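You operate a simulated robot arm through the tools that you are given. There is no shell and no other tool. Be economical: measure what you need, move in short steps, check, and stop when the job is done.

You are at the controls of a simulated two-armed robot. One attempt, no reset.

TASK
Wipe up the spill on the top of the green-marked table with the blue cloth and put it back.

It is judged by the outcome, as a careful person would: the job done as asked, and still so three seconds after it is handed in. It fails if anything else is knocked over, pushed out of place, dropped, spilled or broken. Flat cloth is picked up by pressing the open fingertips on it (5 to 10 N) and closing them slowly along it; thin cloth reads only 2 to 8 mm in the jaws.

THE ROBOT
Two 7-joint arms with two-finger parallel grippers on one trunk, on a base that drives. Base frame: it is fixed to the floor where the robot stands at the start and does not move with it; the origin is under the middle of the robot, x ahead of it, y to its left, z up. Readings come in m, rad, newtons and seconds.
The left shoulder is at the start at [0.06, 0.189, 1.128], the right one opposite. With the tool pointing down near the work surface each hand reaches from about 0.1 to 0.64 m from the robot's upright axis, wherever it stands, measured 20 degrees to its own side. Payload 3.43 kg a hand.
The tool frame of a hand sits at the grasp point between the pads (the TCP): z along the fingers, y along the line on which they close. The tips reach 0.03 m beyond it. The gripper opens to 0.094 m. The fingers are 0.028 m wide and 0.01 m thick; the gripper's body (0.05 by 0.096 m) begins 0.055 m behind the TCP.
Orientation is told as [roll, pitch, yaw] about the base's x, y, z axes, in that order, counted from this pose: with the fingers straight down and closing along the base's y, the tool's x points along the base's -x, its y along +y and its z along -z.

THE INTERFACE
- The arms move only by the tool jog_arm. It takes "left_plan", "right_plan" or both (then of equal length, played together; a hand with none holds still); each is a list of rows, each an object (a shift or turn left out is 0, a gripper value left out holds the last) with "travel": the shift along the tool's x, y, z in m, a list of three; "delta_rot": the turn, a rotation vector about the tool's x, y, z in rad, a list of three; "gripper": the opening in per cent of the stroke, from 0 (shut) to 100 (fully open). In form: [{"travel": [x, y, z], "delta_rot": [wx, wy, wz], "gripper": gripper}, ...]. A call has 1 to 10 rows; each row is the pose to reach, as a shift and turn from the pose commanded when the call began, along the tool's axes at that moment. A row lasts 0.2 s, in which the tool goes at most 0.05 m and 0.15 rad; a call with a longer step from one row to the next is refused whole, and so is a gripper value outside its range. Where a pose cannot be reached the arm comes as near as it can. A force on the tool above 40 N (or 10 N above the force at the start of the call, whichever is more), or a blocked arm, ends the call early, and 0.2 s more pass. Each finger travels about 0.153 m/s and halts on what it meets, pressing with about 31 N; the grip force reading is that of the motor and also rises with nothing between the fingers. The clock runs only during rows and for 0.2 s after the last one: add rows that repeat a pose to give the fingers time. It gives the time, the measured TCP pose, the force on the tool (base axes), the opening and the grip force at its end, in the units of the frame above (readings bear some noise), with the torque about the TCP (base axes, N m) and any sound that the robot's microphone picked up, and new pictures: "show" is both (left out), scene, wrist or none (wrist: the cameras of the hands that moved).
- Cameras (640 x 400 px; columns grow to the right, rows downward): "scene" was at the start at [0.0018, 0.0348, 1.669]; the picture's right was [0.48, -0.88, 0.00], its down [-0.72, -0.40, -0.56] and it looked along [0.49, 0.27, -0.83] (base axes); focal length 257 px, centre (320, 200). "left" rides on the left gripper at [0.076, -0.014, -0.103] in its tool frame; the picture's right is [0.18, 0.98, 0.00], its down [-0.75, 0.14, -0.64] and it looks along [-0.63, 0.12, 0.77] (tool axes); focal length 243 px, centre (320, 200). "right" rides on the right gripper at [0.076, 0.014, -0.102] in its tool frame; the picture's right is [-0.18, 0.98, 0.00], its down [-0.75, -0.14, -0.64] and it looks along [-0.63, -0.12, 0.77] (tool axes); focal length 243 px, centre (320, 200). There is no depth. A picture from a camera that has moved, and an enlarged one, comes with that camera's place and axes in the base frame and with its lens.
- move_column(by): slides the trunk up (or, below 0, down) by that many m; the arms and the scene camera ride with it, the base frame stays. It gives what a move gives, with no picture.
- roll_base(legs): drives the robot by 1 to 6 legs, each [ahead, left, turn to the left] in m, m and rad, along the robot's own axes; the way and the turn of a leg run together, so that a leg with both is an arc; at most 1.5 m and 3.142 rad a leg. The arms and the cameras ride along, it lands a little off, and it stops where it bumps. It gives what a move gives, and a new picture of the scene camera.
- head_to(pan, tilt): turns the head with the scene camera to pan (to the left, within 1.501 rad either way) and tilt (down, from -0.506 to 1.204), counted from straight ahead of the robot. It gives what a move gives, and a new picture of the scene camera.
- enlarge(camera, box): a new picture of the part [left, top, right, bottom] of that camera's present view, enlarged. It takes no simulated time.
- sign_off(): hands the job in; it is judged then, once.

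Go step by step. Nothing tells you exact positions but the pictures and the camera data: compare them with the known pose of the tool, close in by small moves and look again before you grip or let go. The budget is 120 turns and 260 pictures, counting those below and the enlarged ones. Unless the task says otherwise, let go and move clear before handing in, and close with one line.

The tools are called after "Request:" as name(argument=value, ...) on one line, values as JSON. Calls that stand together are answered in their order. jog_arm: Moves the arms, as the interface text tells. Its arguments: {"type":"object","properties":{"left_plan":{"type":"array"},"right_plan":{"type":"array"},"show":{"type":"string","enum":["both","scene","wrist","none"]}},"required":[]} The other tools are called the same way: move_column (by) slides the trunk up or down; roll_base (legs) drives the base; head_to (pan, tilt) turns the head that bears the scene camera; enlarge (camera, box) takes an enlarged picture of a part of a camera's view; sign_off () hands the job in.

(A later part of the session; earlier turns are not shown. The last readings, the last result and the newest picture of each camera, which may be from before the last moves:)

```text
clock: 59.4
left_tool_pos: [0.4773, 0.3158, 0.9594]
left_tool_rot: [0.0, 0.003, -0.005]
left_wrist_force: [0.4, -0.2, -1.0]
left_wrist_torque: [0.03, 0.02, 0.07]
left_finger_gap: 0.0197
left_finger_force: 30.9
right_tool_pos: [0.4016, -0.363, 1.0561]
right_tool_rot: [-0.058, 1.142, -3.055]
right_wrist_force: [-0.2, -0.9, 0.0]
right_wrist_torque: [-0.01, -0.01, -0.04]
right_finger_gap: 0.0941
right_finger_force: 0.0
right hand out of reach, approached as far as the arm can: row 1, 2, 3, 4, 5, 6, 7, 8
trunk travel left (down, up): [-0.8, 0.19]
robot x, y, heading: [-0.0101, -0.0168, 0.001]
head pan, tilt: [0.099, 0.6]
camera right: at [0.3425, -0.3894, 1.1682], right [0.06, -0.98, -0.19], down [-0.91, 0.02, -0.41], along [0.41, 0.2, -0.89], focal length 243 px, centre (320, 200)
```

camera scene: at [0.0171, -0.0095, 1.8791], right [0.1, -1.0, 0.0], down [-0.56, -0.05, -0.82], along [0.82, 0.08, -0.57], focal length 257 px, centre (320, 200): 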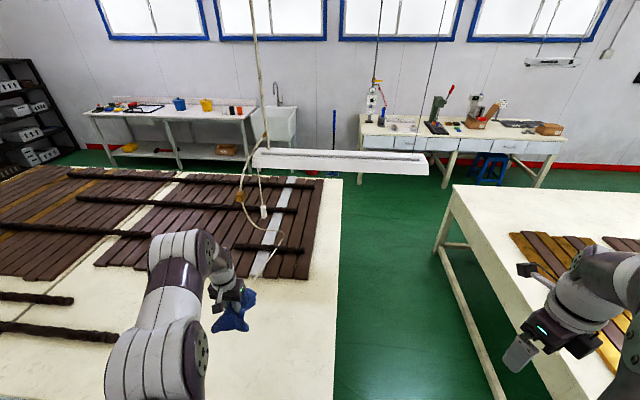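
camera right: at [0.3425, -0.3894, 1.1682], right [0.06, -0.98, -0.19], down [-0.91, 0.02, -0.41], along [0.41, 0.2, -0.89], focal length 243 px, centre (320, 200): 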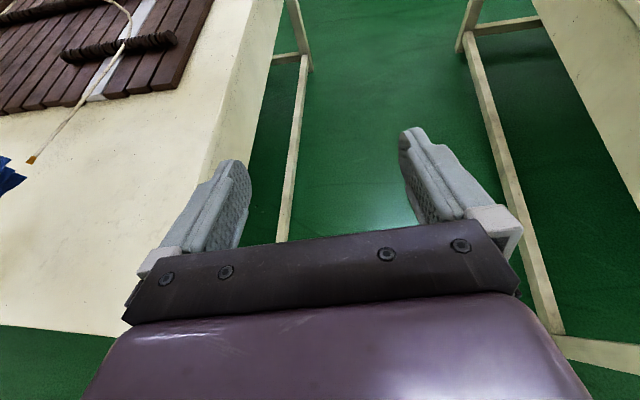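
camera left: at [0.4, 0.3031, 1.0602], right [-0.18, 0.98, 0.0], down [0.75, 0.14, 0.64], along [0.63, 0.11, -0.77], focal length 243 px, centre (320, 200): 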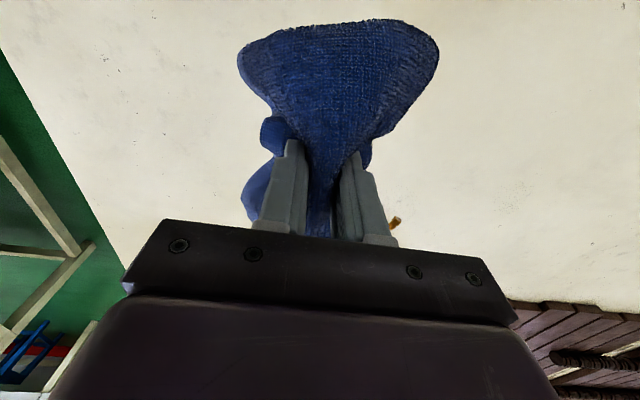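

This wrist can't tilt further. There was a small brownish smear beside the brass cord tip (about 0.61, 0.46); I'll look at it with strong zoom.

Request:
enlarge(camera="right", box=[0, 60, 240, 330])

Request:
jog_arm(left_plan=[{"travel": [-0.02, 0.02, -0.02]}, {"travel": [-0.04, 0.04, -0.04]}, {"travel": [-0.05, 0.06, -0.06]}], show="wrist")

Request:
head_to(pan=0.5, tilt=0.8)

Request:
enlarge(camera="left", box=[360, 80, 520, 220])

```text
1.48 times, centred on (120, 195) of right
camera zoom: at [0.3425, -0.3894, 1.1682], right [0.06, -0.98, -0.19], down [-0.91, 0.02, -0.41], along [0.41, 0.2, -0.89], focal length 359 px, centre (616, 207)
```

zoom: 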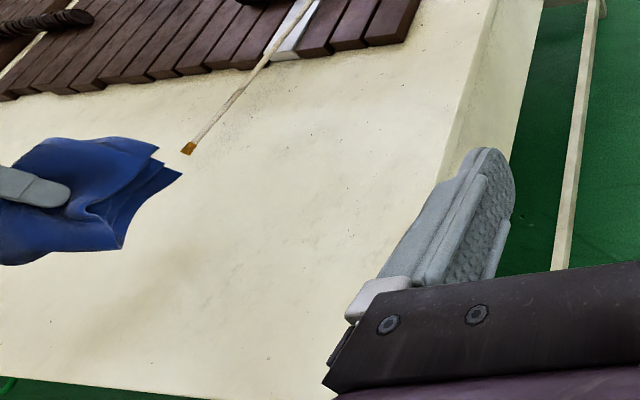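

```text
clock: 60.2
left_tool_pos: [0.5264, 0.3782, 1.0204]
left_tool_rot: [0.001, 0.002, -0.005]
left_wrist_force: [0.5, -0.3, -0.5]
left_wrist_torque: [0.03, 0.03, 0.03]
left_finger_gap: 0.0192
left_finger_force: 30.9
right_tool_pos: [0.4014, -0.3624, 1.0586]
right_tool_rot: [-0.054, 1.144, -3.048]
right_wrist_force: [-0.2, 0.6, 0.2]
right_wrist_torque: [0.02, 0.0, -0.01]
right_finger_gap: 0.0941
right_finger_force: 0.1
trunk travel left (down, up): [-0.8, 0.19]
robot x, y, heading: [-0.0106, -0.0165, -0.007]
head pan, tilt: [0.099, 0.6]
camera left: at [0.4497, 0.3624, 1.1209], right [-0.18, 0.98, 0.0], down [0.75, 0.14, 0.64], along [0.63, 0.11, -0.77], focal length 243 px, centre (320, 200)
```

left: 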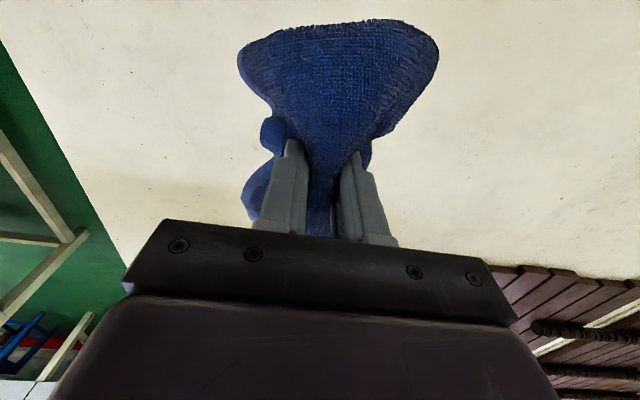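

```text
clock: 61.0
left_tool_pos: [0.5275, 0.3755, 1.0197]
left_tool_rot: [0.001, 0.0, -0.006]
left_wrist_force: [-0.4, -0.1, -0.9]
left_wrist_torque: [0.03, -0.04, 0.05]
left_finger_gap: 0.0195
left_finger_force: 30.6
right_tool_pos: [0.4014, -0.3621, 1.0568]
right_tool_rot: [-0.057, 1.142, -3.05]
right_wrist_force: [-0.7, 0.8, -0.5]
right_wrist_torque: [0.0, -0.03, 0.04]
right_finger_gap: 0.094
right_finger_force: 0.1
trunk travel left (down, up): [-0.8, 0.19]
robot x, y, heading: [-0.0112, -0.0184, -0.006]
head pan, tilt: [0.499, 0.799]
camera scene: at [0.0003, 0.0203, 1.6823], right [0.47, -0.88, 0.0], down [-0.63, -0.34, -0.7], along [0.61, 0.33, -0.72], focal length 257 px, centre (320, 200)
```

scene: 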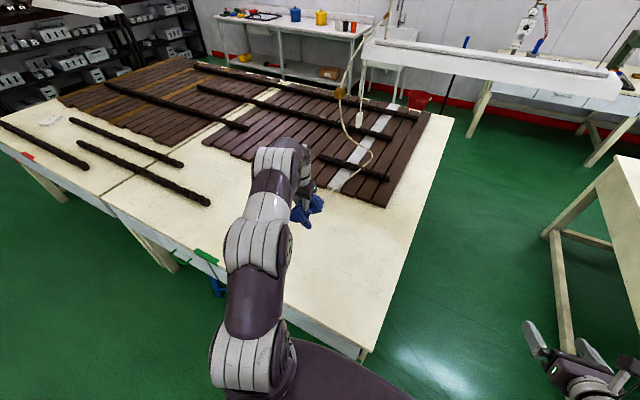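

```text
2.86 times, centred on (440, 150) of left
camera zoom: at [0.4501, 0.3615, 1.1206], right [-0.18, 0.98, 0.0], down [0.75, 0.14, 0.64], along [0.63, 0.12, -0.77], focal length 693 px, centre (-23, 343)
```

zoom: 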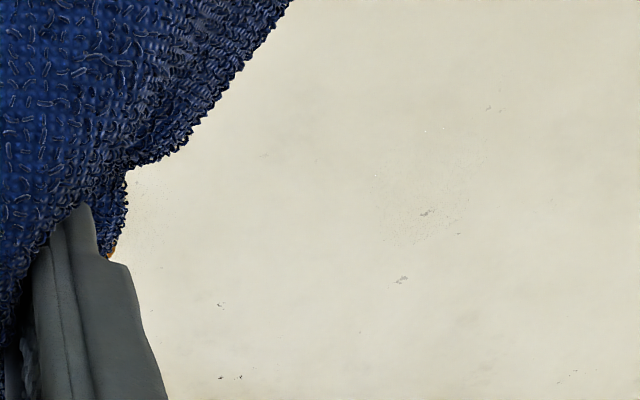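

Only specks there. I'll check the neighbouring tables once more at high zoom for marks and any spill.

Request:
enlarge(camera="scene", box=[0, 80, 200, 205])

Request:
head_to(pan=-1.2, tilt=0.45)

Request:
enlarge(camera="scene", box=[300, 40, 460, 140])

Request:
enlarge(camera="scene", box=[120, 100, 440, 300])

```text
3.20 times, centred on (100, 142) of scene
camera zoom: at [0.0003, 0.0203, 1.6823], right [0.47, -0.88, 0.0], down [-0.63, -0.34, -0.7], along [0.61, 0.33, -0.72], focal length 822 px, centre (1024, 384)
```

zoom: 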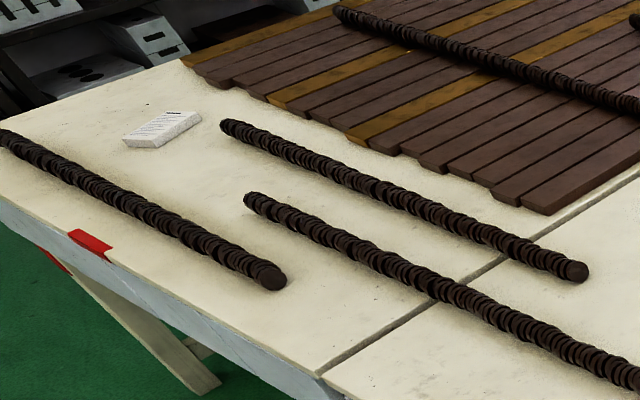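

```text
clock: 62.8
left_tool_pos: [0.5271, 0.3758, 1.02]
left_tool_rot: [0.0, -0.001, -0.004]
left_wrist_force: [-0.2, -1.5, -0.2]
left_wrist_torque: [0.07, 0.0, 0.05]
left_finger_gap: 0.0196
left_finger_force: 30.9
right_tool_pos: [0.4008, -0.3615, 1.058]
right_tool_rot: [-0.055, 1.144, -3.05]
right_wrist_force: [0.2, -0.3, 0.0]
right_wrist_torque: [-0.01, -0.02, 0.01]
right_finger_gap: 0.0944
right_finger_force: 0.0
trunk travel left (down, up): [-0.8, 0.19]
robot x, y, heading: [-0.0095, -0.0199, -0.004]
head pan, tilt: [-1.201, 0.45]
camera scene: at [-0.038, -0.1037, 1.7127], right [-0.93, -0.36, 0.0], down [-0.16, 0.41, -0.9], along [0.32, -0.84, -0.44], focal length 257 px, centre (320, 200)
```

scene: 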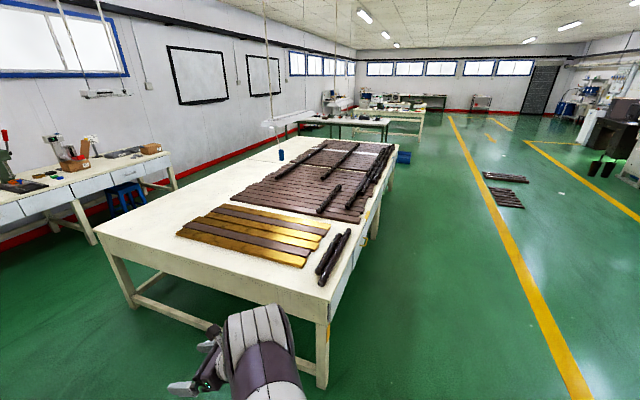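

```text
4.00 times, centred on (380, 90) of scene
camera zoom: at [-0.038, -0.1037, 1.7127], right [-0.93, -0.36, 0.0], down [-0.16, 0.41, -0.9], along [0.32, -0.84, -0.44], focal length 1028 px, centre (80, 640)
```

zoom: 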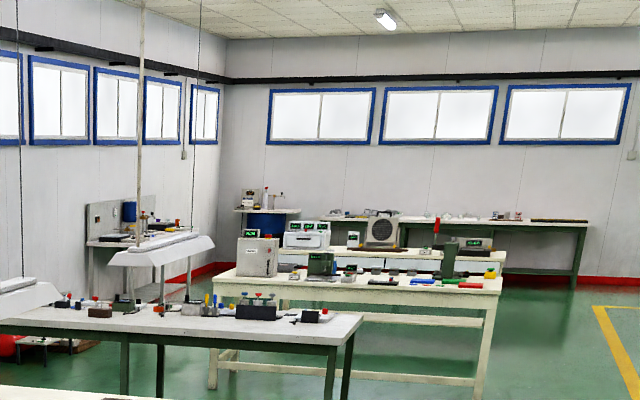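

```text
2.00 times, centred on (280, 200) of scene
camera zoom: at [-0.038, -0.1037, 1.7127], right [-0.93, -0.36, 0.0], down [-0.16, 0.41, -0.9], along [0.32, -0.84, -0.44], focal length 514 px, centre (400, 200)
```

zoom: 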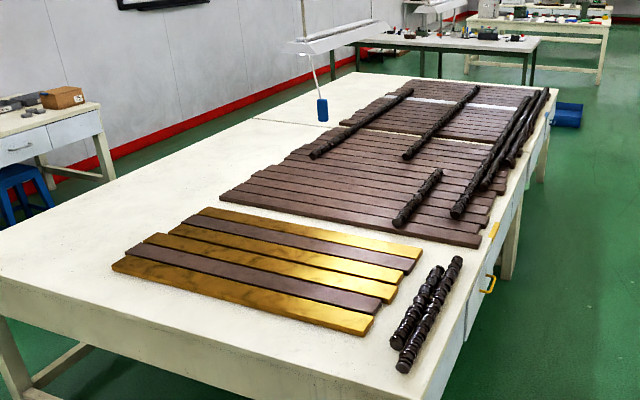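

No spill stands out anywhere, so it is likely a clear liquid on this table. I'll step right and back off past the crate, then lower the trunk to view the tabletop at a grazing angle.

Request:
roll_base(legs=[[0, -0.25, 0], [-0.7, 0, 0]])

Request:
head_to(pan=0.4, tilt=0.5)

Request:
enlarge(camera="scene", box=[120, 130, 420, 330])

```text
clock: 68.0
left_tool_pos: [-0.1712, 0.1307, 1.0212]
left_tool_rot: [0.001, 0.0, 0.004]
left_wrist_force: [-0.3, 0.2, -0.5]
left_wrist_torque: [0.03, 0.01, 0.02]
left_finger_gap: 0.0197
left_finger_force: 31.3
right_tool_pos: [-0.291, -0.6067, 1.0576]
right_tool_rot: [-0.054, 1.142, -3.041]
right_wrist_force: [-0.3, -0.6, 0.0]
right_wrist_torque: [0.0, 0.03, -0.03]
right_finger_gap: 0.094
right_finger_force: 0.1
trunk travel left (down, up): [-0.8, 0.19]
robot x, y, heading: [-0.7054, -0.2616, 0.002]
head pan, tilt: [-1.201, 0.45]
camera scene: at [-0.7315, -0.3519, 1.7127], right [-0.93, -0.37, 0.0], down [-0.16, 0.41, -0.9], along [0.33, -0.84, -0.44], focal length 257 px, centre (320, 200)
```

scene: 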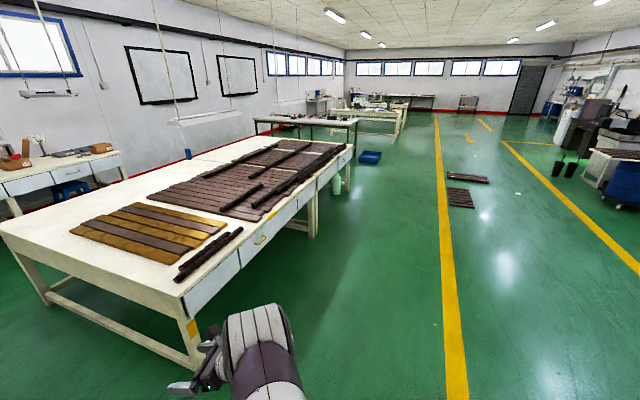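

```text
clock: 69.7
left_tool_pos: [-0.1704, 0.1329, 1.0188]
left_tool_rot: [0.0, 0.0, 0.003]
left_wrist_force: [0.1, 0.1, -0.7]
left_wrist_torque: [0.07, 0.0, 0.02]
left_finger_gap: 0.0195
left_finger_force: 31.4
right_tool_pos: [-0.291, -0.6072, 1.0569]
right_tool_rot: [-0.058, 1.143, -3.04]
right_wrist_force: [0.6, 0.3, -0.2]
right_wrist_torque: [-0.04, -0.02, 0.0]
right_finger_gap: 0.0939
right_finger_force: 0.1
trunk travel left (down, up): [-0.8, 0.19]
robot x, y, heading: [-0.7019, -0.2663, -0.001]
head pan, tilt: [0.4, 0.499]
camera scene: at [-0.6817, -0.2307, 1.7083], right [0.39, -0.92, 0.0], down [-0.44, -0.19, -0.88], along [0.81, 0.34, -0.48], focal length 257 px, centre (320, 200)
```

scene: 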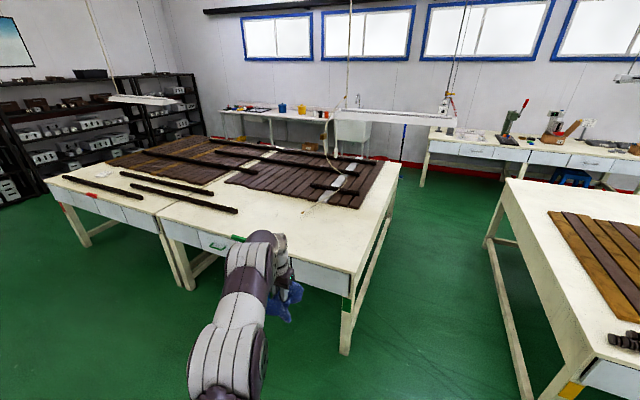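

```text
2.00 times, centred on (270, 230) of scene
camera zoom: at [-0.6817, -0.2307, 1.7083], right [0.39, -0.92, 0.0], down [-0.44, -0.19, -0.88], along [0.81, 0.34, -0.48], focal length 514 px, centre (420, 140)
```

zoom: 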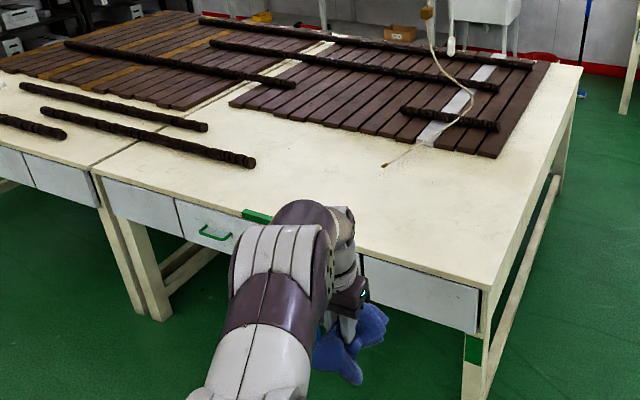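

Good overview; the table leg carries a green mark too. Now lower the trunk for a grazing look.

Request:
move_column(by=-0.5)

Request:
head_to(pan=0.5, tilt=0.25)

Request:
enlarge(camera="scene", box=[60, 130, 380, 330])

```text
refused: -0.5 is not a number from -0.4 to 0.4
```

```text
clock: 70.4
left_tool_pos: [-0.1712, 0.1335, 1.0183]
left_tool_rot: [-0.002, -0.001, 0.004]
left_wrist_force: [0.7, 0.5, -0.8]
left_wrist_torque: [0.06, -0.03, 0.0]
left_finger_gap: 0.0195
left_finger_force: 31.5
right_tool_pos: [-0.2911, -0.6074, 1.0571]
right_tool_rot: [-0.055, 1.142, -3.042]
right_wrist_force: [0.4, 0.1, -0.4]
right_wrist_torque: [0.02, -0.02, 0.04]
right_finger_gap: 0.0939
right_finger_force: 0.0
trunk travel left (down, up): [-0.8, 0.19]
robot x, y, heading: [-0.7032, -0.2662, 0.005]
head pan, tilt: [0.499, 0.25]
camera scene: at [-0.6835, -0.2214, 1.7313], right [0.48, -0.88, 0.0], down [-0.22, -0.12, -0.97], along [0.85, 0.47, -0.25], focal length 257 px, centre (320, 200)
```

scene: 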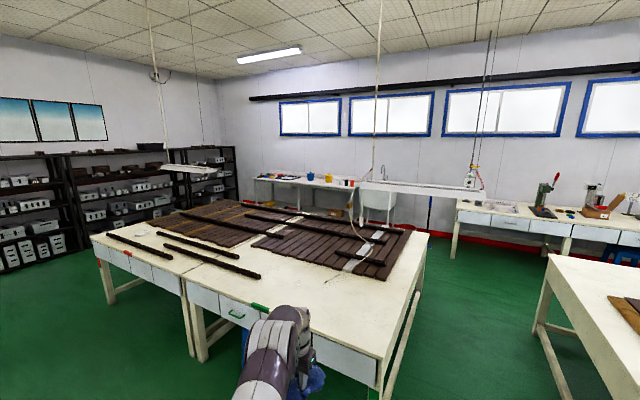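

```text
2.00 times, centred on (220, 230) of scene
camera zoom: at [-0.6835, -0.2214, 1.7313], right [0.48, -0.88, 0.0], down [-0.22, -0.12, -0.97], along [0.85, 0.47, -0.25], focal length 514 px, centre (520, 140)
```

zoom: 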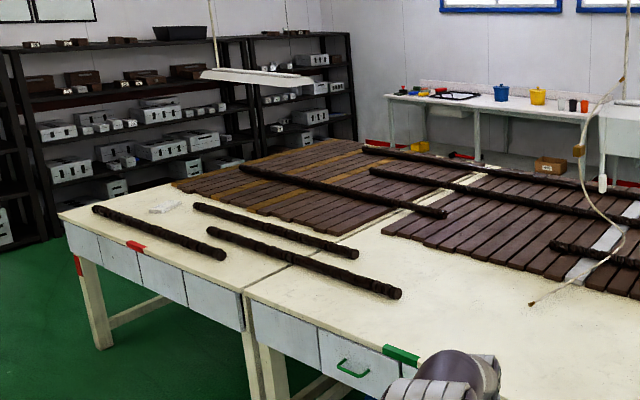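

Request:
move_column(by=-0.4)

Request:
head_to(pan=0.4, tilt=0.3)

Request:
enlarge(camera="scene", box=[40, 150, 260, 290])

Request:
enlarge(camera="scene", box=[220, 150, 440, 290])

```text
clock: 74.2
left_tool_pos: [-0.1708, 0.1327, 0.6204]
left_tool_rot: [-0.001, 0.0, 0.005]
left_wrist_force: [-0.3, -0.4, -0.3]
left_wrist_torque: [0.05, 0.03, 0.02]
left_finger_gap: 0.0194
left_finger_force: 30.5
right_tool_pos: [-0.2919, -0.6076, 0.6574]
right_tool_rot: [-0.056, 1.143, -3.043]
right_wrist_force: [0.9, 0.1, -1.0]
right_wrist_torque: [0.0, 0.02, 0.03]
right_finger_gap: 0.094
right_finger_force: 0.0
trunk travel left (down, up): [-0.4, 0.59]
robot x, y, heading: [-0.7061, -0.2622, 0.006]
head pan, tilt: [0.499, 0.25]
```

```text
clock: 74.9
left_tool_pos: [-0.1706, 0.1327, 0.6206]
left_tool_rot: [-0.001, 0.0, 0.003]
left_wrist_force: [-0.6, -0.2, -0.9]
left_wrist_torque: [0.04, -0.01, -0.03]
left_finger_gap: 0.0194
left_finger_force: 31.1
right_tool_pos: [-0.2921, -0.6062, 0.6584]
right_tool_rot: [-0.056, 1.144, -3.045]
right_wrist_force: [0.2, -0.3, 0.5]
right_wrist_torque: [0.01, -0.01, 0.0]
right_finger_gap: 0.0942
right_finger_force: 0.1
trunk travel left (down, up): [-0.4, 0.59]
robot x, y, heading: [-0.7069, -0.2638, 0.007]
head pan, tilt: [0.4, 0.3]
camera scene: at [-0.6795, -0.2297, 1.3267], right [0.39, -0.92, 0.0], down [-0.27, -0.12, -0.96], along [0.88, 0.38, -0.3], focal length 257 px, centre (320, 200)
```

scene: 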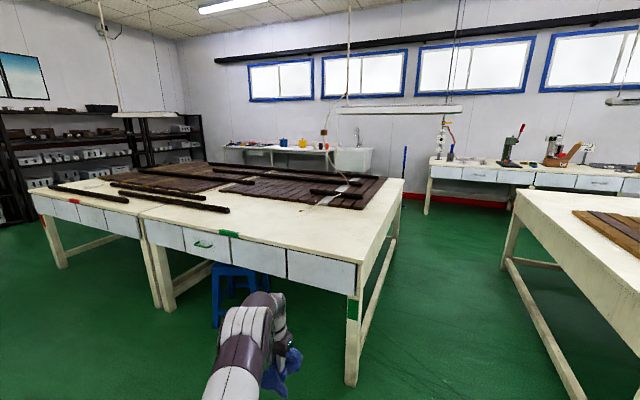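

```text
2.86 times, centred on (150, 220) of scene
camera zoom: at [-0.6795, -0.2297, 1.3267], right [0.39, -0.92, 0.0], down [-0.27, -0.12, -0.96], along [0.88, 0.38, -0.3], focal length 734 px, centre (806, 143)
```

zoom: 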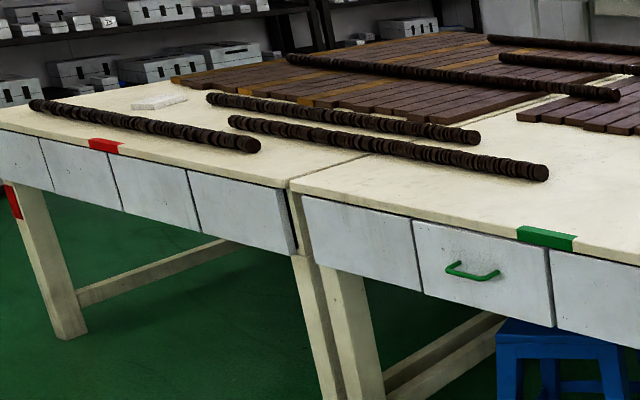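

```text
2.86 times, centred on (330, 220) of scene
camera zoom: at [-0.6795, -0.2297, 1.3267], right [0.39, -0.92, 0.0], down [-0.27, -0.12, -0.96], along [0.88, 0.38, -0.3], focal length 734 px, centre (291, 143)
```

zoom: 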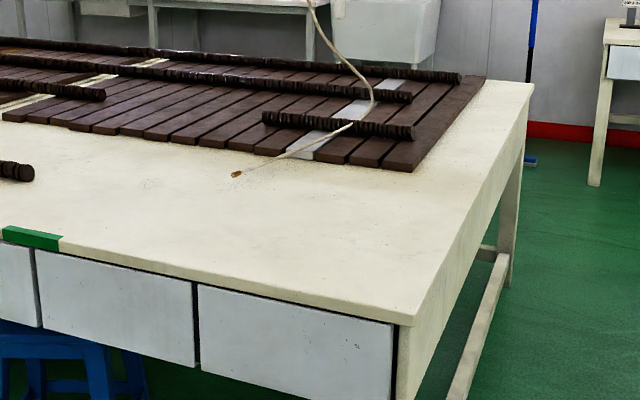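

Nothing shows at a grazing angle either. One sector of the room (behind-right) is still unseen; there is space here, so I raise the trunk and turn to look there.

Request:
move_column(by=0.4)

Request:
roll_base(legs=[[0, 0, -1.0]])

Request:
head_to(pan=-1.4, tilt=0.35)

Request:
enlarge(camera="scene", box=[0, 100, 320, 300])

Request:
enlarge(camera="scene", box=[320, 100, 640, 300])

```text
clock: 78.8
left_tool_pos: [-0.1711, 0.1317, 1.0198]
left_tool_rot: [-0.001, 0.001, 0.004]
left_wrist_force: [-0.5, 0.1, -0.1]
left_wrist_torque: [0.01, -0.01, 0.01]
left_finger_gap: 0.0195
left_finger_force: 31.0
right_tool_pos: [-0.2908, -0.6069, 1.0572]
right_tool_rot: [-0.056, 1.14, -3.044]
right_wrist_force: [-0.4, -0.3, -0.7]
right_wrist_torque: [0.01, -0.02, 0.02]
right_finger_gap: 0.0939
right_finger_force: 0.0
trunk travel left (down, up): [-0.8, 0.19]
robot x, y, heading: [-0.7073, -0.2665, 0.007]
head pan, tilt: [0.4, 0.3]
```

```text
clock: 79.8
left_tool_pos: [-0.1481, 0.0978, 1.0199]
left_tool_rot: [0.001, 0.002, -0.059]
left_wrist_force: [-0.6, 0.2, -0.3]
left_wrist_torque: [0.0, 0.02, 0.23]
left_finger_gap: 0.0193
left_finger_force: 30.2
right_tool_pos: [-0.3139, -0.6326, 1.0569]
right_tool_rot: [-0.06, 1.142, -3.106]
right_wrist_force: [-0.3, 0.3, 0.5]
right_wrist_torque: [0.01, 0.0, 0.01]
right_finger_gap: 0.0942
right_finger_force: 0.1
trunk travel left (down, up): [-0.8, 0.19]
robot x, y, heading: [-0.7047, -0.2663, -0.06]
head pan, tilt: [0.4, 0.3]
stopped in leg 1: the robot was blocked; the commanded pose is now the measured one
camera scene: at [-0.6771, -0.2319, 1.7267], right [0.33, -0.94, 0.0], down [-0.28, -0.1, -0.96], along [0.9, 0.32, -0.3], focal length 257 px, centre (320, 200)
```

scene: 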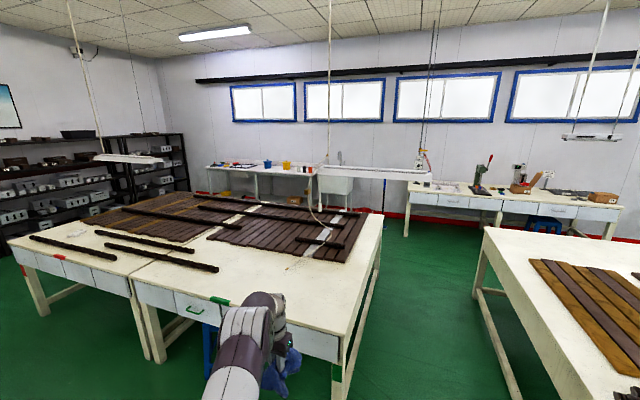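

```text
clock: 81.6
left_tool_pos: [-0.1477, 0.099, 1.02]
left_tool_rot: [0.001, 0.003, -0.06]
left_wrist_force: [0.2, 0.3, -0.4]
left_wrist_torque: [0.02, 0.0, 0.23]
left_finger_gap: 0.0194
left_finger_force: 30.8
right_tool_pos: [-0.3136, -0.6325, 1.0576]
right_tool_rot: [-0.057, 1.142, -3.107]
right_wrist_force: [0.2, -0.6, -0.8]
right_wrist_torque: [0.01, 0.03, 0.03]
right_finger_gap: 0.0942
right_finger_force: 0.0
trunk travel left (down, up): [-0.8, 0.19]
robot x, y, heading: [-0.7064, -0.2673, -0.057]
head pan, tilt: [-1.4, 0.351]
camera scene: at [-0.7548, -0.3551, 1.722], right [-0.99, -0.11, 0.0], down [-0.04, 0.34, -0.94], along [0.11, -0.93, -0.34], focal length 257 px, centre (320, 200)
```

scene: 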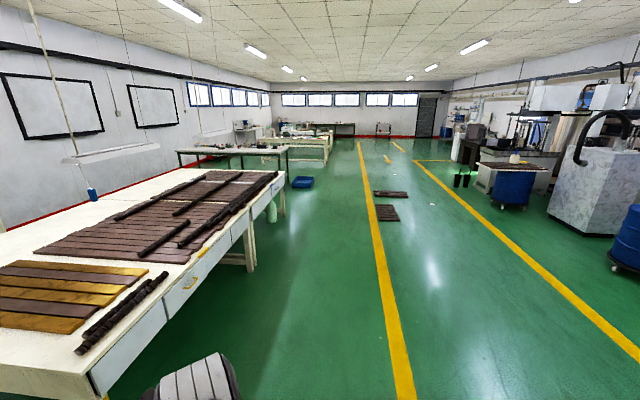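

```text
2.00 times, centred on (160, 200) of scene
camera zoom: at [-0.7548, -0.3551, 1.722], right [-0.99, -0.11, 0.0], down [-0.04, 0.34, -0.94], along [0.11, -0.93, -0.34], focal length 514 px, centre (640, 200)
```

zoom: 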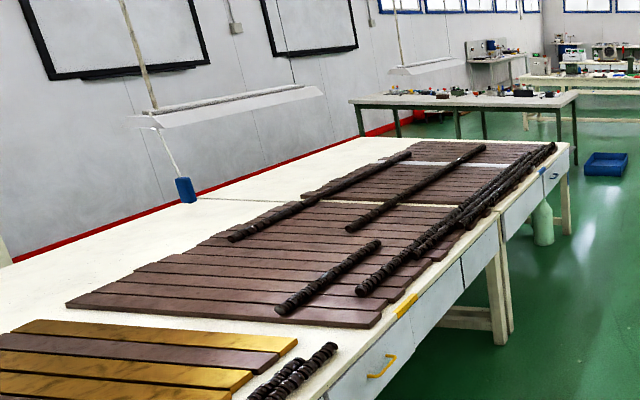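

```text
2.00 times, centred on (480, 200) of scene
camera zoom: at [-0.7548, -0.3551, 1.722], right [-0.99, -0.11, 0.0], down [-0.04, 0.34, -0.94], along [0.11, -0.93, -0.34], focal length 514 px, centre (0, 200)
```

zoom: 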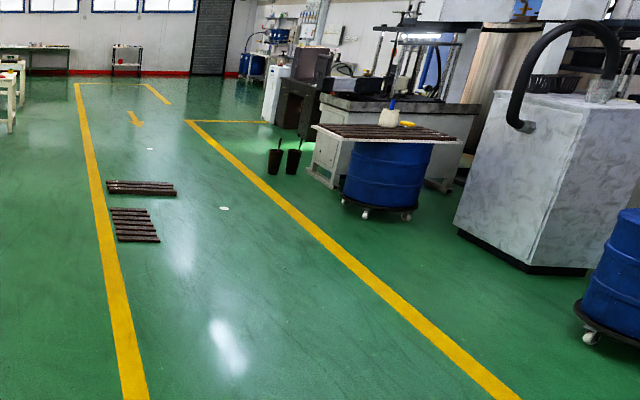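

Each table carries its own colour (red, green, yellow, blue), so the table in front of me is the right one. A slightly darker, damp-looking band near the boards' end (x≈0.62–0.75, y≈0–0.35) deserves a close look; I drive back.

Request:
roll_base(legs=[[0, 0, 0.057], [0.7, 0, 0], [0, 0.2, 0]])

Request:
head_to(pan=0.2, tilt=0.85)

Request:
enlarge(camera="scene", box=[220, 130, 380, 250])

```text
clock: 87.0
left_tool_pos: [0.5274, 0.3344, 1.0198]
left_tool_rot: [0.002, 0.001, -0.002]
left_wrist_force: [0.6, -0.3, -1.4]
left_wrist_torque: [0.0, -0.04, -0.08]
left_finger_gap: 0.0194
left_finger_force: 30.7
right_tool_pos: [0.4018, -0.4045, 1.0566]
right_tool_rot: [-0.057, 1.141, -3.048]
right_wrist_force: [0.1, 1.0, -0.9]
right_wrist_torque: [-0.01, -0.01, 0.01]
right_finger_gap: 0.0942
right_finger_force: 0.0
trunk travel left (down, up): [-0.8, 0.19]
robot x, y, heading: [-0.0086, -0.0609, -0.004]
head pan, tilt: [-1.4, 0.351]
camera scene: at [-0.0539, -0.1533, 1.7219], right [-0.99, -0.17, 0.0], down [-0.06, 0.34, -0.94], along [0.16, -0.93, -0.34], focal length 257 px, centre (320, 200)
```

scene: 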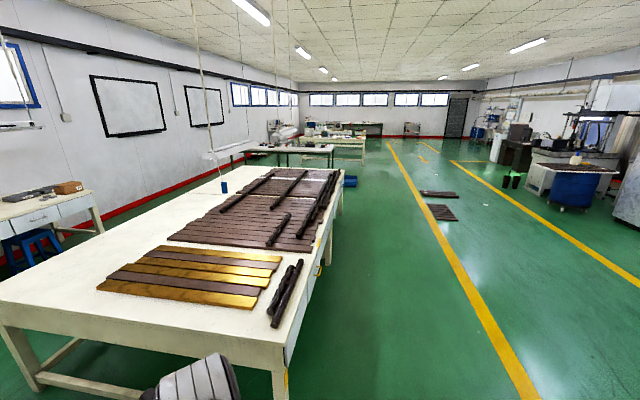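

```text
clock: 88.7
left_tool_pos: [0.5281, 0.3342, 1.0205]
left_tool_rot: [0.0, 0.003, -0.003]
left_wrist_force: [0.1, -0.8, -0.9]
left_wrist_torque: [0.01, 0.03, -0.06]
left_finger_gap: 0.0194
left_finger_force: 31.0
right_tool_pos: [0.4021, -0.4052, 1.0576]
right_tool_rot: [-0.055, 1.14, -3.049]
right_wrist_force: [-0.7, -0.2, -0.4]
right_wrist_torque: [0.05, 0.01, 0.03]
right_finger_gap: 0.094
right_finger_force: 0.0
trunk travel left (down, up): [-0.8, 0.19]
robot x, y, heading: [-0.0051, -0.0625, -0.004]
head pan, tilt: [0.201, 0.85]
camera scene: at [0.0071, -0.0457, 1.6783], right [0.2, -0.98, 0.0], down [-0.74, -0.15, -0.66], along [0.65, 0.13, -0.75], focal length 257 px, centre (320, 200)
```

scene: 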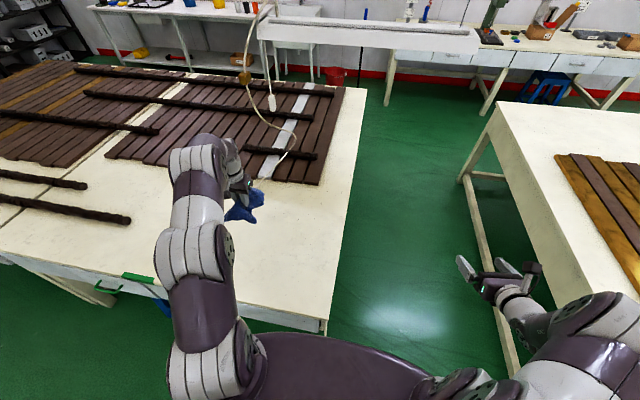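

```text
3.33 times, centred on (300, 190) of scene
camera zoom: at [0.0071, -0.0457, 1.6783], right [0.2, -0.98, 0.0], down [-0.74, -0.15, -0.66], along [0.65, 0.13, -0.75], focal length 856 px, centre (387, 233)
```

zoom: 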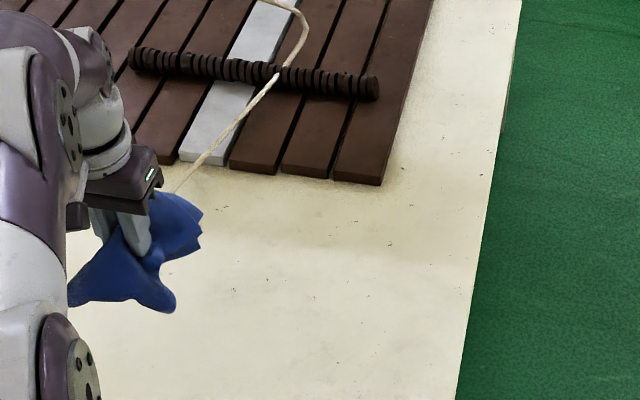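

That band is only the hanging lamp's shadow. A small stippled patch near (0.6, 0.65), close to where the head was first aimed, is odd; I'll bring the left camera closer to it.

Request:
jog_arm(left_plan=[{"travel": [0.02, 0.04, 0.0]}, {"travel": [0.04, 0.08, 0.0]}, {"travel": [0.05, 0.12, 0.02]}, {"travel": [0.05, 0.16, 0.04]}, {"travel": [0.05, 0.18, 0.06]}], show="both")

Request:
enlarge(camera="left", box=[370, 60, 640, 260])

Request:
enlarge(camera="left", box=[360, 150, 480, 260])

```text
clock: 89.9
left_tool_pos: [0.4668, 0.4908, 0.9704]
left_tool_rot: [0.0, 0.0, -0.006]
left_wrist_force: [-1.2, 0.6, -0.5]
left_wrist_torque: [0.05, 0.02, -0.08]
left_finger_gap: 0.0195
left_finger_force: 31.3
left hand out of reach, approached as far as the arm can: row 4, 5
right_tool_pos: [0.4026, -0.4055, 1.0567]
right_tool_rot: [-0.057, 1.142, -3.05]
right_wrist_force: [0.2, 0.1, -0.2]
right_wrist_torque: [-0.02, -0.04, 0.04]
right_finger_gap: 0.094
right_finger_force: 0.0
trunk travel left (down, up): [-0.8, 0.19]
robot x, y, heading: [-0.008, -0.0617, -0.004]
head pan, tilt: [0.201, 0.85]
camera scene: at [0.0065, -0.0472, 1.6783], right [0.2, -0.98, 0.0], down [-0.74, -0.15, -0.66], along [0.65, 0.13, -0.75], focal length 257 px, centre (320, 200)
camera left: at [0.3908, 0.4761, 1.0716], right [-0.18, 0.98, 0.0], down [0.75, 0.14, 0.64], along [0.63, 0.12, -0.77], focal length 243 px, centre (320, 200)
```

scene: 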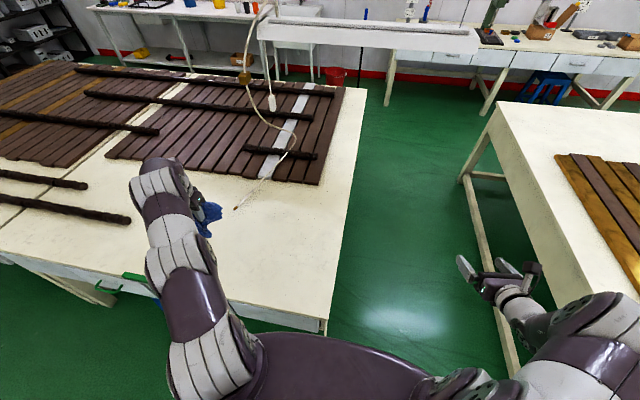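
left: 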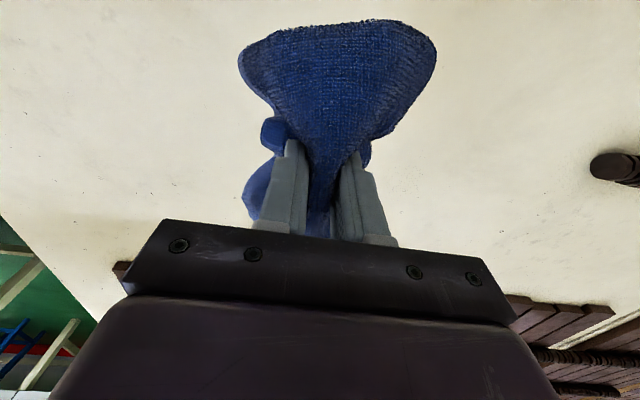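

```text
2.00 times, centred on (505, 160) of left
camera zoom: at [0.3908, 0.4761, 1.0716], right [-0.18, 0.98, 0.0], down [0.75, 0.14, 0.64], along [0.63, 0.12, -0.77], focal length 485 px, centre (-50, 280)
```

zoom: 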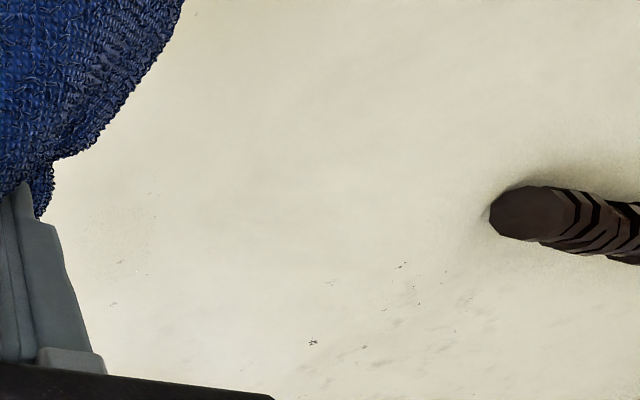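

```text
3.64 times, centred on (420, 205) of left
camera zoom: at [0.3908, 0.4761, 1.0716], right [-0.18, 0.98, 0.0], down [0.75, 0.14, 0.64], along [0.63, 0.12, -0.77], focal length 882 px, centre (-44, 182)
```

zoom: 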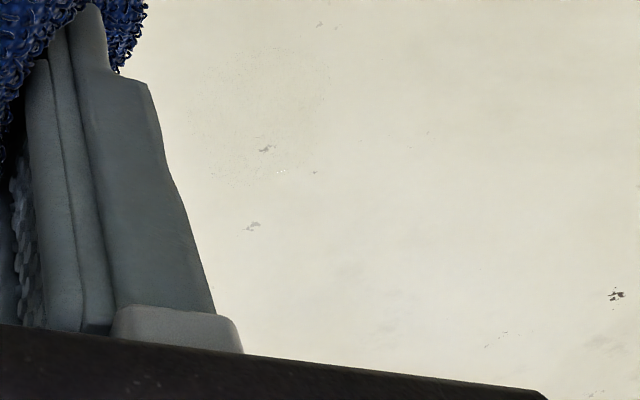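

Found it: a faint, clear, roughly round puddle about 6 cm across with a tiny glint at about (0.58, 0.64), seen consistently in three views. It's out of reach from here, so I raise the hand a little and drive left along the table.

Request:
jog_arm(left_plan=[{"travel": [0.03, 0, -0.03]}, {"travel": [0.06, -0.03, -0.06]}], show="none")

Request:
roll_base(legs=[[0, 0.25, 0], [0, 0.25, 0]])

```text
refused: row 2 steps farther than a row can; nothing moved
```

```text
clock: 93.2
left_tool_pos: [0.4677, 0.9915, 0.9703]
left_tool_rot: [0.0, -0.001, -0.001]
left_wrist_force: [-0.4, 0.0, -0.7]
left_wrist_torque: [0.03, 0.03, -0.08]
left_finger_gap: 0.0193
left_finger_force: 31.1
right_tool_pos: [0.4035, 0.0954, 1.0562]
right_tool_rot: [-0.058, 1.142, -3.046]
right_wrist_force: [-0.8, -0.8, -0.1]
right_wrist_torque: [-0.03, -0.04, 0.01]
right_finger_gap: 0.0938
right_finger_force: 0.1
trunk travel left (down, up): [-0.8, 0.19]
robot x, y, heading: [-0.012, 0.4338, 0.001]
head pan, tilt: [0.201, 0.85]
camera scene: at [0.0074, 0.4535, 1.6783], right [0.2, -0.98, 0.0], down [-0.74, -0.15, -0.66], along [0.65, 0.13, -0.75], focal length 257 px, centre (320, 200)
```

scene: 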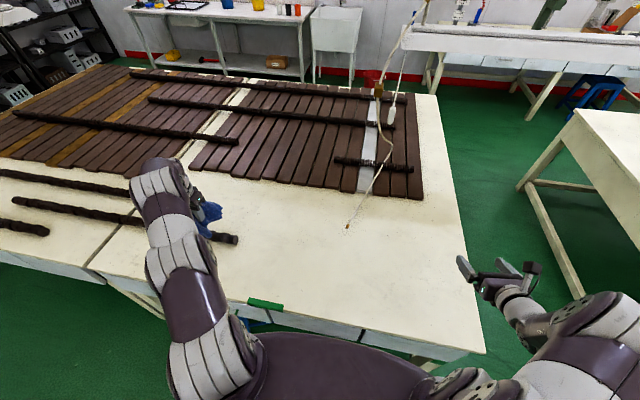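

The base moved cleanly. Now I look for the puddle from here and pull the left hand back over clear table.

Request:
enlarge(camera="scene", box=[253, 205, 353, 265])

Request:
jog_arm(left_plan=[{"travel": [0.03, -0.03, -0.01]}, {"travel": [0.04, -0.07, -0.02]}, {"travel": [0.05, -0.11, -0.02]}, {"travel": [0.05, -0.15, -0.02]}, {"travel": [0.05, -0.19, -0.02]}, {"travel": [0.05, -0.22, -0.02]}], show="wrist")

Request:
enlarge(camera="left", box=[80, 100, 280, 225])

```text
6.40 times, centred on (303, 235) of scene
camera zoom: at [0.0074, 0.4535, 1.6783], right [0.2, -0.98, 0.0], down [-0.74, -0.15, -0.66], along [0.65, 0.13, -0.75], focal length 1644 px, centre (429, -24)
```

zoom: 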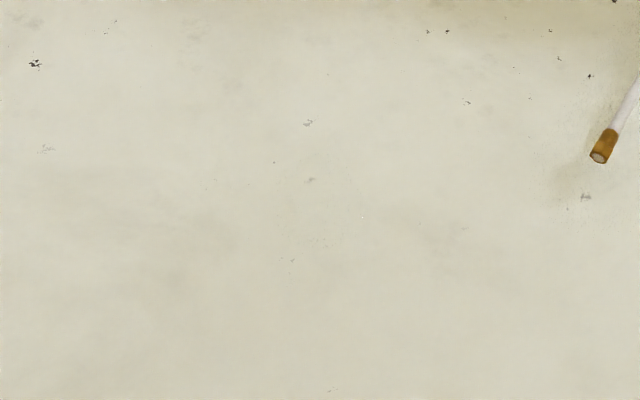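

```text
clock: 94.6
left_tool_pos: [0.4158, 0.7704, 0.9895]
left_tool_rot: [0.0, 0.001, 0.001]
left_wrist_force: [0.2, -0.9, -0.6]
left_wrist_torque: [0.03, -0.03, -0.06]
left_finger_gap: 0.0194
left_finger_force: 30.8
right_tool_pos: [0.4034, 0.0951, 1.0573]
right_tool_rot: [-0.059, 1.141, -3.048]
right_wrist_force: [-0.6, 0.1, 0.0]
right_wrist_torque: [-0.04, -0.01, -0.01]
right_finger_gap: 0.0942
right_finger_force: 0.1
trunk travel left (down, up): [-0.8, 0.19]
robot x, y, heading: [-0.0078, 0.436, -0.001]
head pan, tilt: [0.201, 0.85]
camera left: at [0.3394, 0.7554, 1.0903], right [-0.18, 0.98, 0.0], down [0.75, 0.14, 0.64], along [0.63, 0.12, -0.77], focal length 243 px, centre (320, 200)
```

left: 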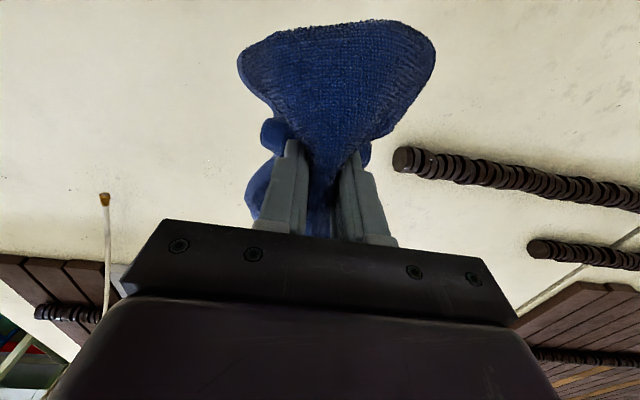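

```text
3.20 times, centred on (180, 162) of left
camera zoom: at [0.3394, 0.7554, 1.0903], right [-0.18, 0.98, 0.0], down [0.75, 0.14, 0.64], along [0.63, 0.12, -0.77], focal length 776 px, centre (768, 320)
```

zoom: 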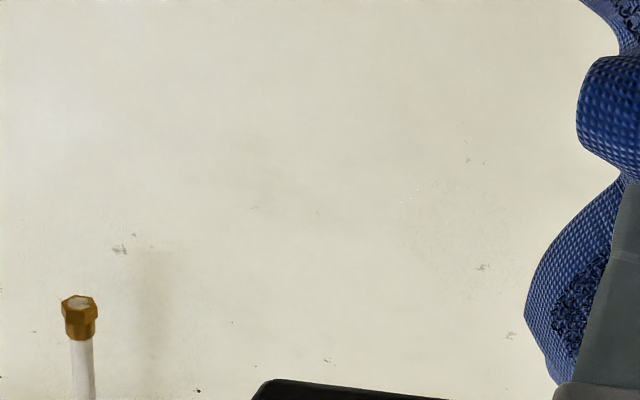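

The puddle is confirmed at about (0.578, 0.645), radius ≈3 cm, well clear of the cord tip (0.65, 0.47) and bar end (0.50, 0.89). I move the cloth above it.

Request:
jog_arm(left_plan=[{"travel": [-0.03, -0.03, 0.02]}, {"travel": [-0.06, -0.06, 0.03]}, {"travel": [-0.09, -0.09, 0.04]}, {"travel": [-0.12, -0.115, 0.06]}, {"travel": [-0.15, -0.125, 0.09]}, {"travel": [-0.16, -0.125, 0.12]}], show="both")

Request:
enlarge(camera="scene", box=[220, 180, 380, 280])

```text
clock: 96.0
left_tool_pos: [0.5786, 0.6465, 0.8699]
left_tool_rot: [-0.001, 0.001, 0.001]
left_wrist_force: [1.1, -0.2, -0.7]
left_wrist_torque: [0.03, 0.0, -0.07]
left_finger_gap: 0.0194
left_finger_force: 31.1
right_tool_pos: [0.4049, 0.0969, 1.0564]
right_tool_rot: [-0.055, 1.142, -3.046]
right_wrist_force: [-0.5, -0.3, 0.1]
right_wrist_torque: [0.0, 0.01, 0.0]
right_finger_gap: 0.0941
right_finger_force: 0.1
trunk travel left (down, up): [-0.8, 0.19]
robot x, y, heading: [-0.0065, 0.4374, 0.002]
head pan, tilt: [0.201, 0.85]
camera scene: at [0.0081, 0.4545, 1.6783], right [0.2, -0.98, 0.0], down [-0.74, -0.15, -0.66], along [0.65, 0.13, -0.75], focal length 257 px, centre (320, 200)
camera left: at [0.5012, 0.6314, 0.9718], right [-0.18, 0.98, 0.0], down [0.75, 0.14, 0.64], along [0.63, 0.12, -0.77], focal length 243 px, centre (320, 200)
```

scene: 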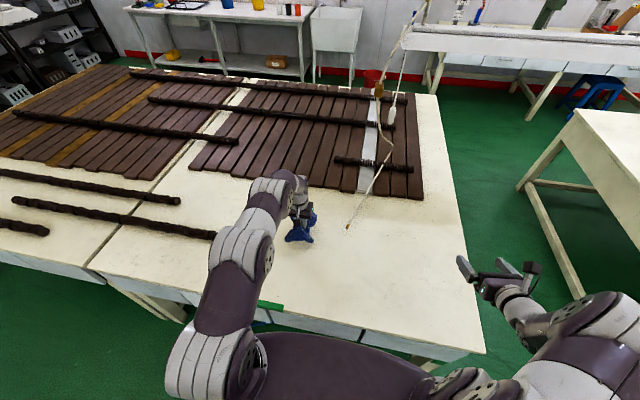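
left: 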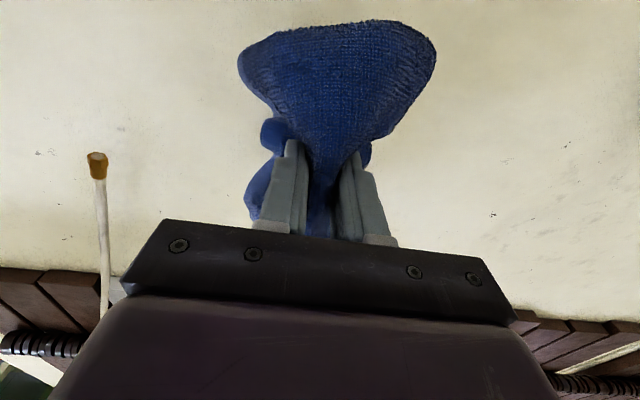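

```text
4.00 times, centred on (300, 230) of scene
camera zoom: at [0.0081, 0.4545, 1.6783], right [0.2, -0.98, 0.0], down [-0.74, -0.15, -0.66], along [0.65, 0.13, -0.75], focal length 1028 px, centre (400, 80)
```

zoom: 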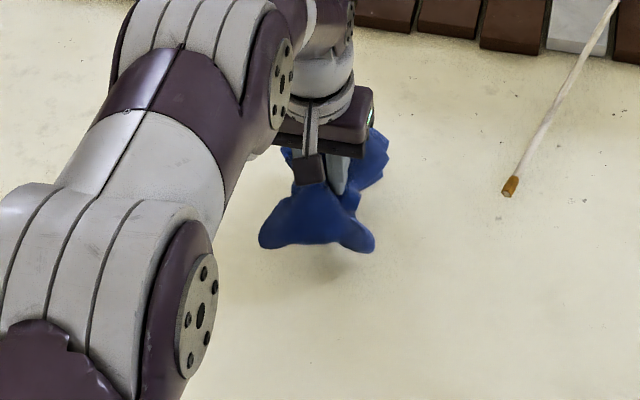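

Positioned right over it. Lowering to light pressure.

Request:
jog_arm(left_plan=[{"travel": [0, 0, 0.02]}, {"travel": [0, 0, 0.04]}, {"travel": [0, 0, 0.052]}, {"travel": [0, 0, 0.06]}], show="none")

```text
clock: 97.0
left_tool_pos: [0.5781, 0.6478, 0.8125]
left_tool_rot: [0.002, -0.004, -0.001]
left_wrist_force: [1.0, 1.6, 12.0]
left_wrist_torque: [-0.06, -0.06, -0.09]
left_finger_gap: 0.0194
left_finger_force: 30.9
right_tool_pos: [0.4018, 0.0958, 1.0579]
right_tool_rot: [-0.057, 1.142, -3.048]
right_wrist_force: [0.3, -0.1, 0.1]
right_wrist_torque: [0.03, -0.02, 0.04]
right_finger_gap: 0.094
right_finger_force: 0.1
trunk travel left (down, up): [-0.8, 0.19]
robot x, y, heading: [-0.0066, 0.4373, 0.004]
head pan, tilt: [0.201, 0.85]
```

12 N of steady contact. I wipe in overlapping strokes over ±6 cm around the puddle.

Request:
jog_arm(left_plan=[{"travel": [0.02, -0.035, 0]}, {"travel": [0.045, -0.06, 0]}, {"travel": [0.045, -0.02, 0]}, {"travel": [0.045, 0.02, 0]}, {"travel": [0.045, 0.06, 0]}, {"travel": [0.025, 0.06, 0]}, {"travel": [0.025, 0.02, 0]}, {"travel": [0.025, -0.02, 0]}, {"travel": [0.025, -0.06, 0]}, {"travel": [0.005, -0.06, 0]}], show="none")

Request:
jog_arm(left_plan=[{"travel": [0, 0.04, 0]}, {"travel": [0, 0.08, 0]}, {"travel": [0, 0.12, 0]}, {"travel": [-0.02, 0.12, 0]}, {"travel": [-0.02, 0.08, 0]}, {"travel": [-0.02, 0.04, 0]}, {"travel": [-0.02, 0, 0]}, {"travel": [-0.04, 0, 0]}, {"travel": [-0.04, 0.04, 0]}, {"travel": [-0.04, 0.08, 0]}], show="scene")

```text
clock: 99.2
left_tool_pos: [0.5711, 0.5864, 0.8117]
left_tool_rot: [0.0, 0.001, -0.001]
left_wrist_force: [-3.1, -1.4, 8.8]
left_wrist_torque: [-0.19, 0.13, -0.1]
left_finger_gap: 0.0194
left_finger_force: 31.1
right_tool_pos: [0.404, 0.095, 1.0573]
right_tool_rot: [-0.056, 1.143, -3.045]
right_wrist_force: [-0.8, 0.4, 0.8]
right_wrist_torque: [-0.01, 0.0, -0.02]
right_finger_gap: 0.0941
right_finger_force: 0.0
trunk travel left (down, up): [-0.8, 0.19]
robot x, y, heading: [-0.0084, 0.437, -0.003]
head pan, tilt: [0.201, 0.85]
```

```text
clock: 101.4
left_tool_pos: [0.6027, 0.6558, 0.8132]
left_tool_rot: [-0.001, -0.001, -0.001]
left_wrist_force: [2.3, -1.6, 4.1]
left_wrist_torque: [-0.16, -0.07, -0.02]
left_finger_gap: 0.0194
left_finger_force: 31.1
left hand out of reach, approached as far as the arm can: row 8, 9, 10
right_tool_pos: [0.4022, 0.0961, 1.0586]
right_tool_rot: [-0.057, 1.145, -3.047]
right_wrist_force: [-0.8, -0.7, 0.1]
right_wrist_torque: [-0.03, -0.01, 0.02]
right_finger_gap: 0.094
right_finger_force: 0.0
trunk travel left (down, up): [-0.8, 0.19]
robot x, y, heading: [-0.0113, 0.4394, -0.003]
head pan, tilt: [0.201, 0.85]
camera scene: at [0.0061, 0.454, 1.6783], right [0.2, -0.98, 0.0], down [-0.74, -0.15, -0.66], along [0.65, 0.13, -0.75], focal length 257 px, centre (320, 200)
```

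scene: 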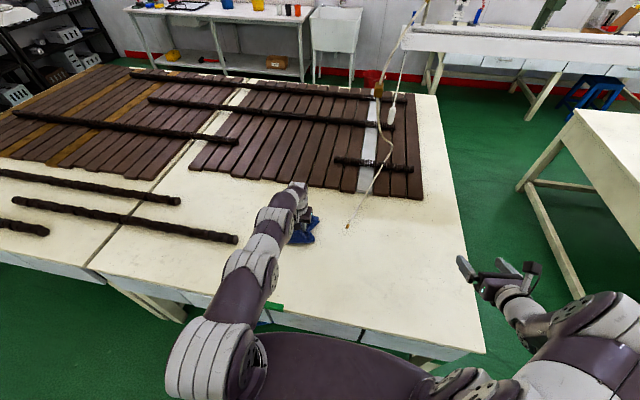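

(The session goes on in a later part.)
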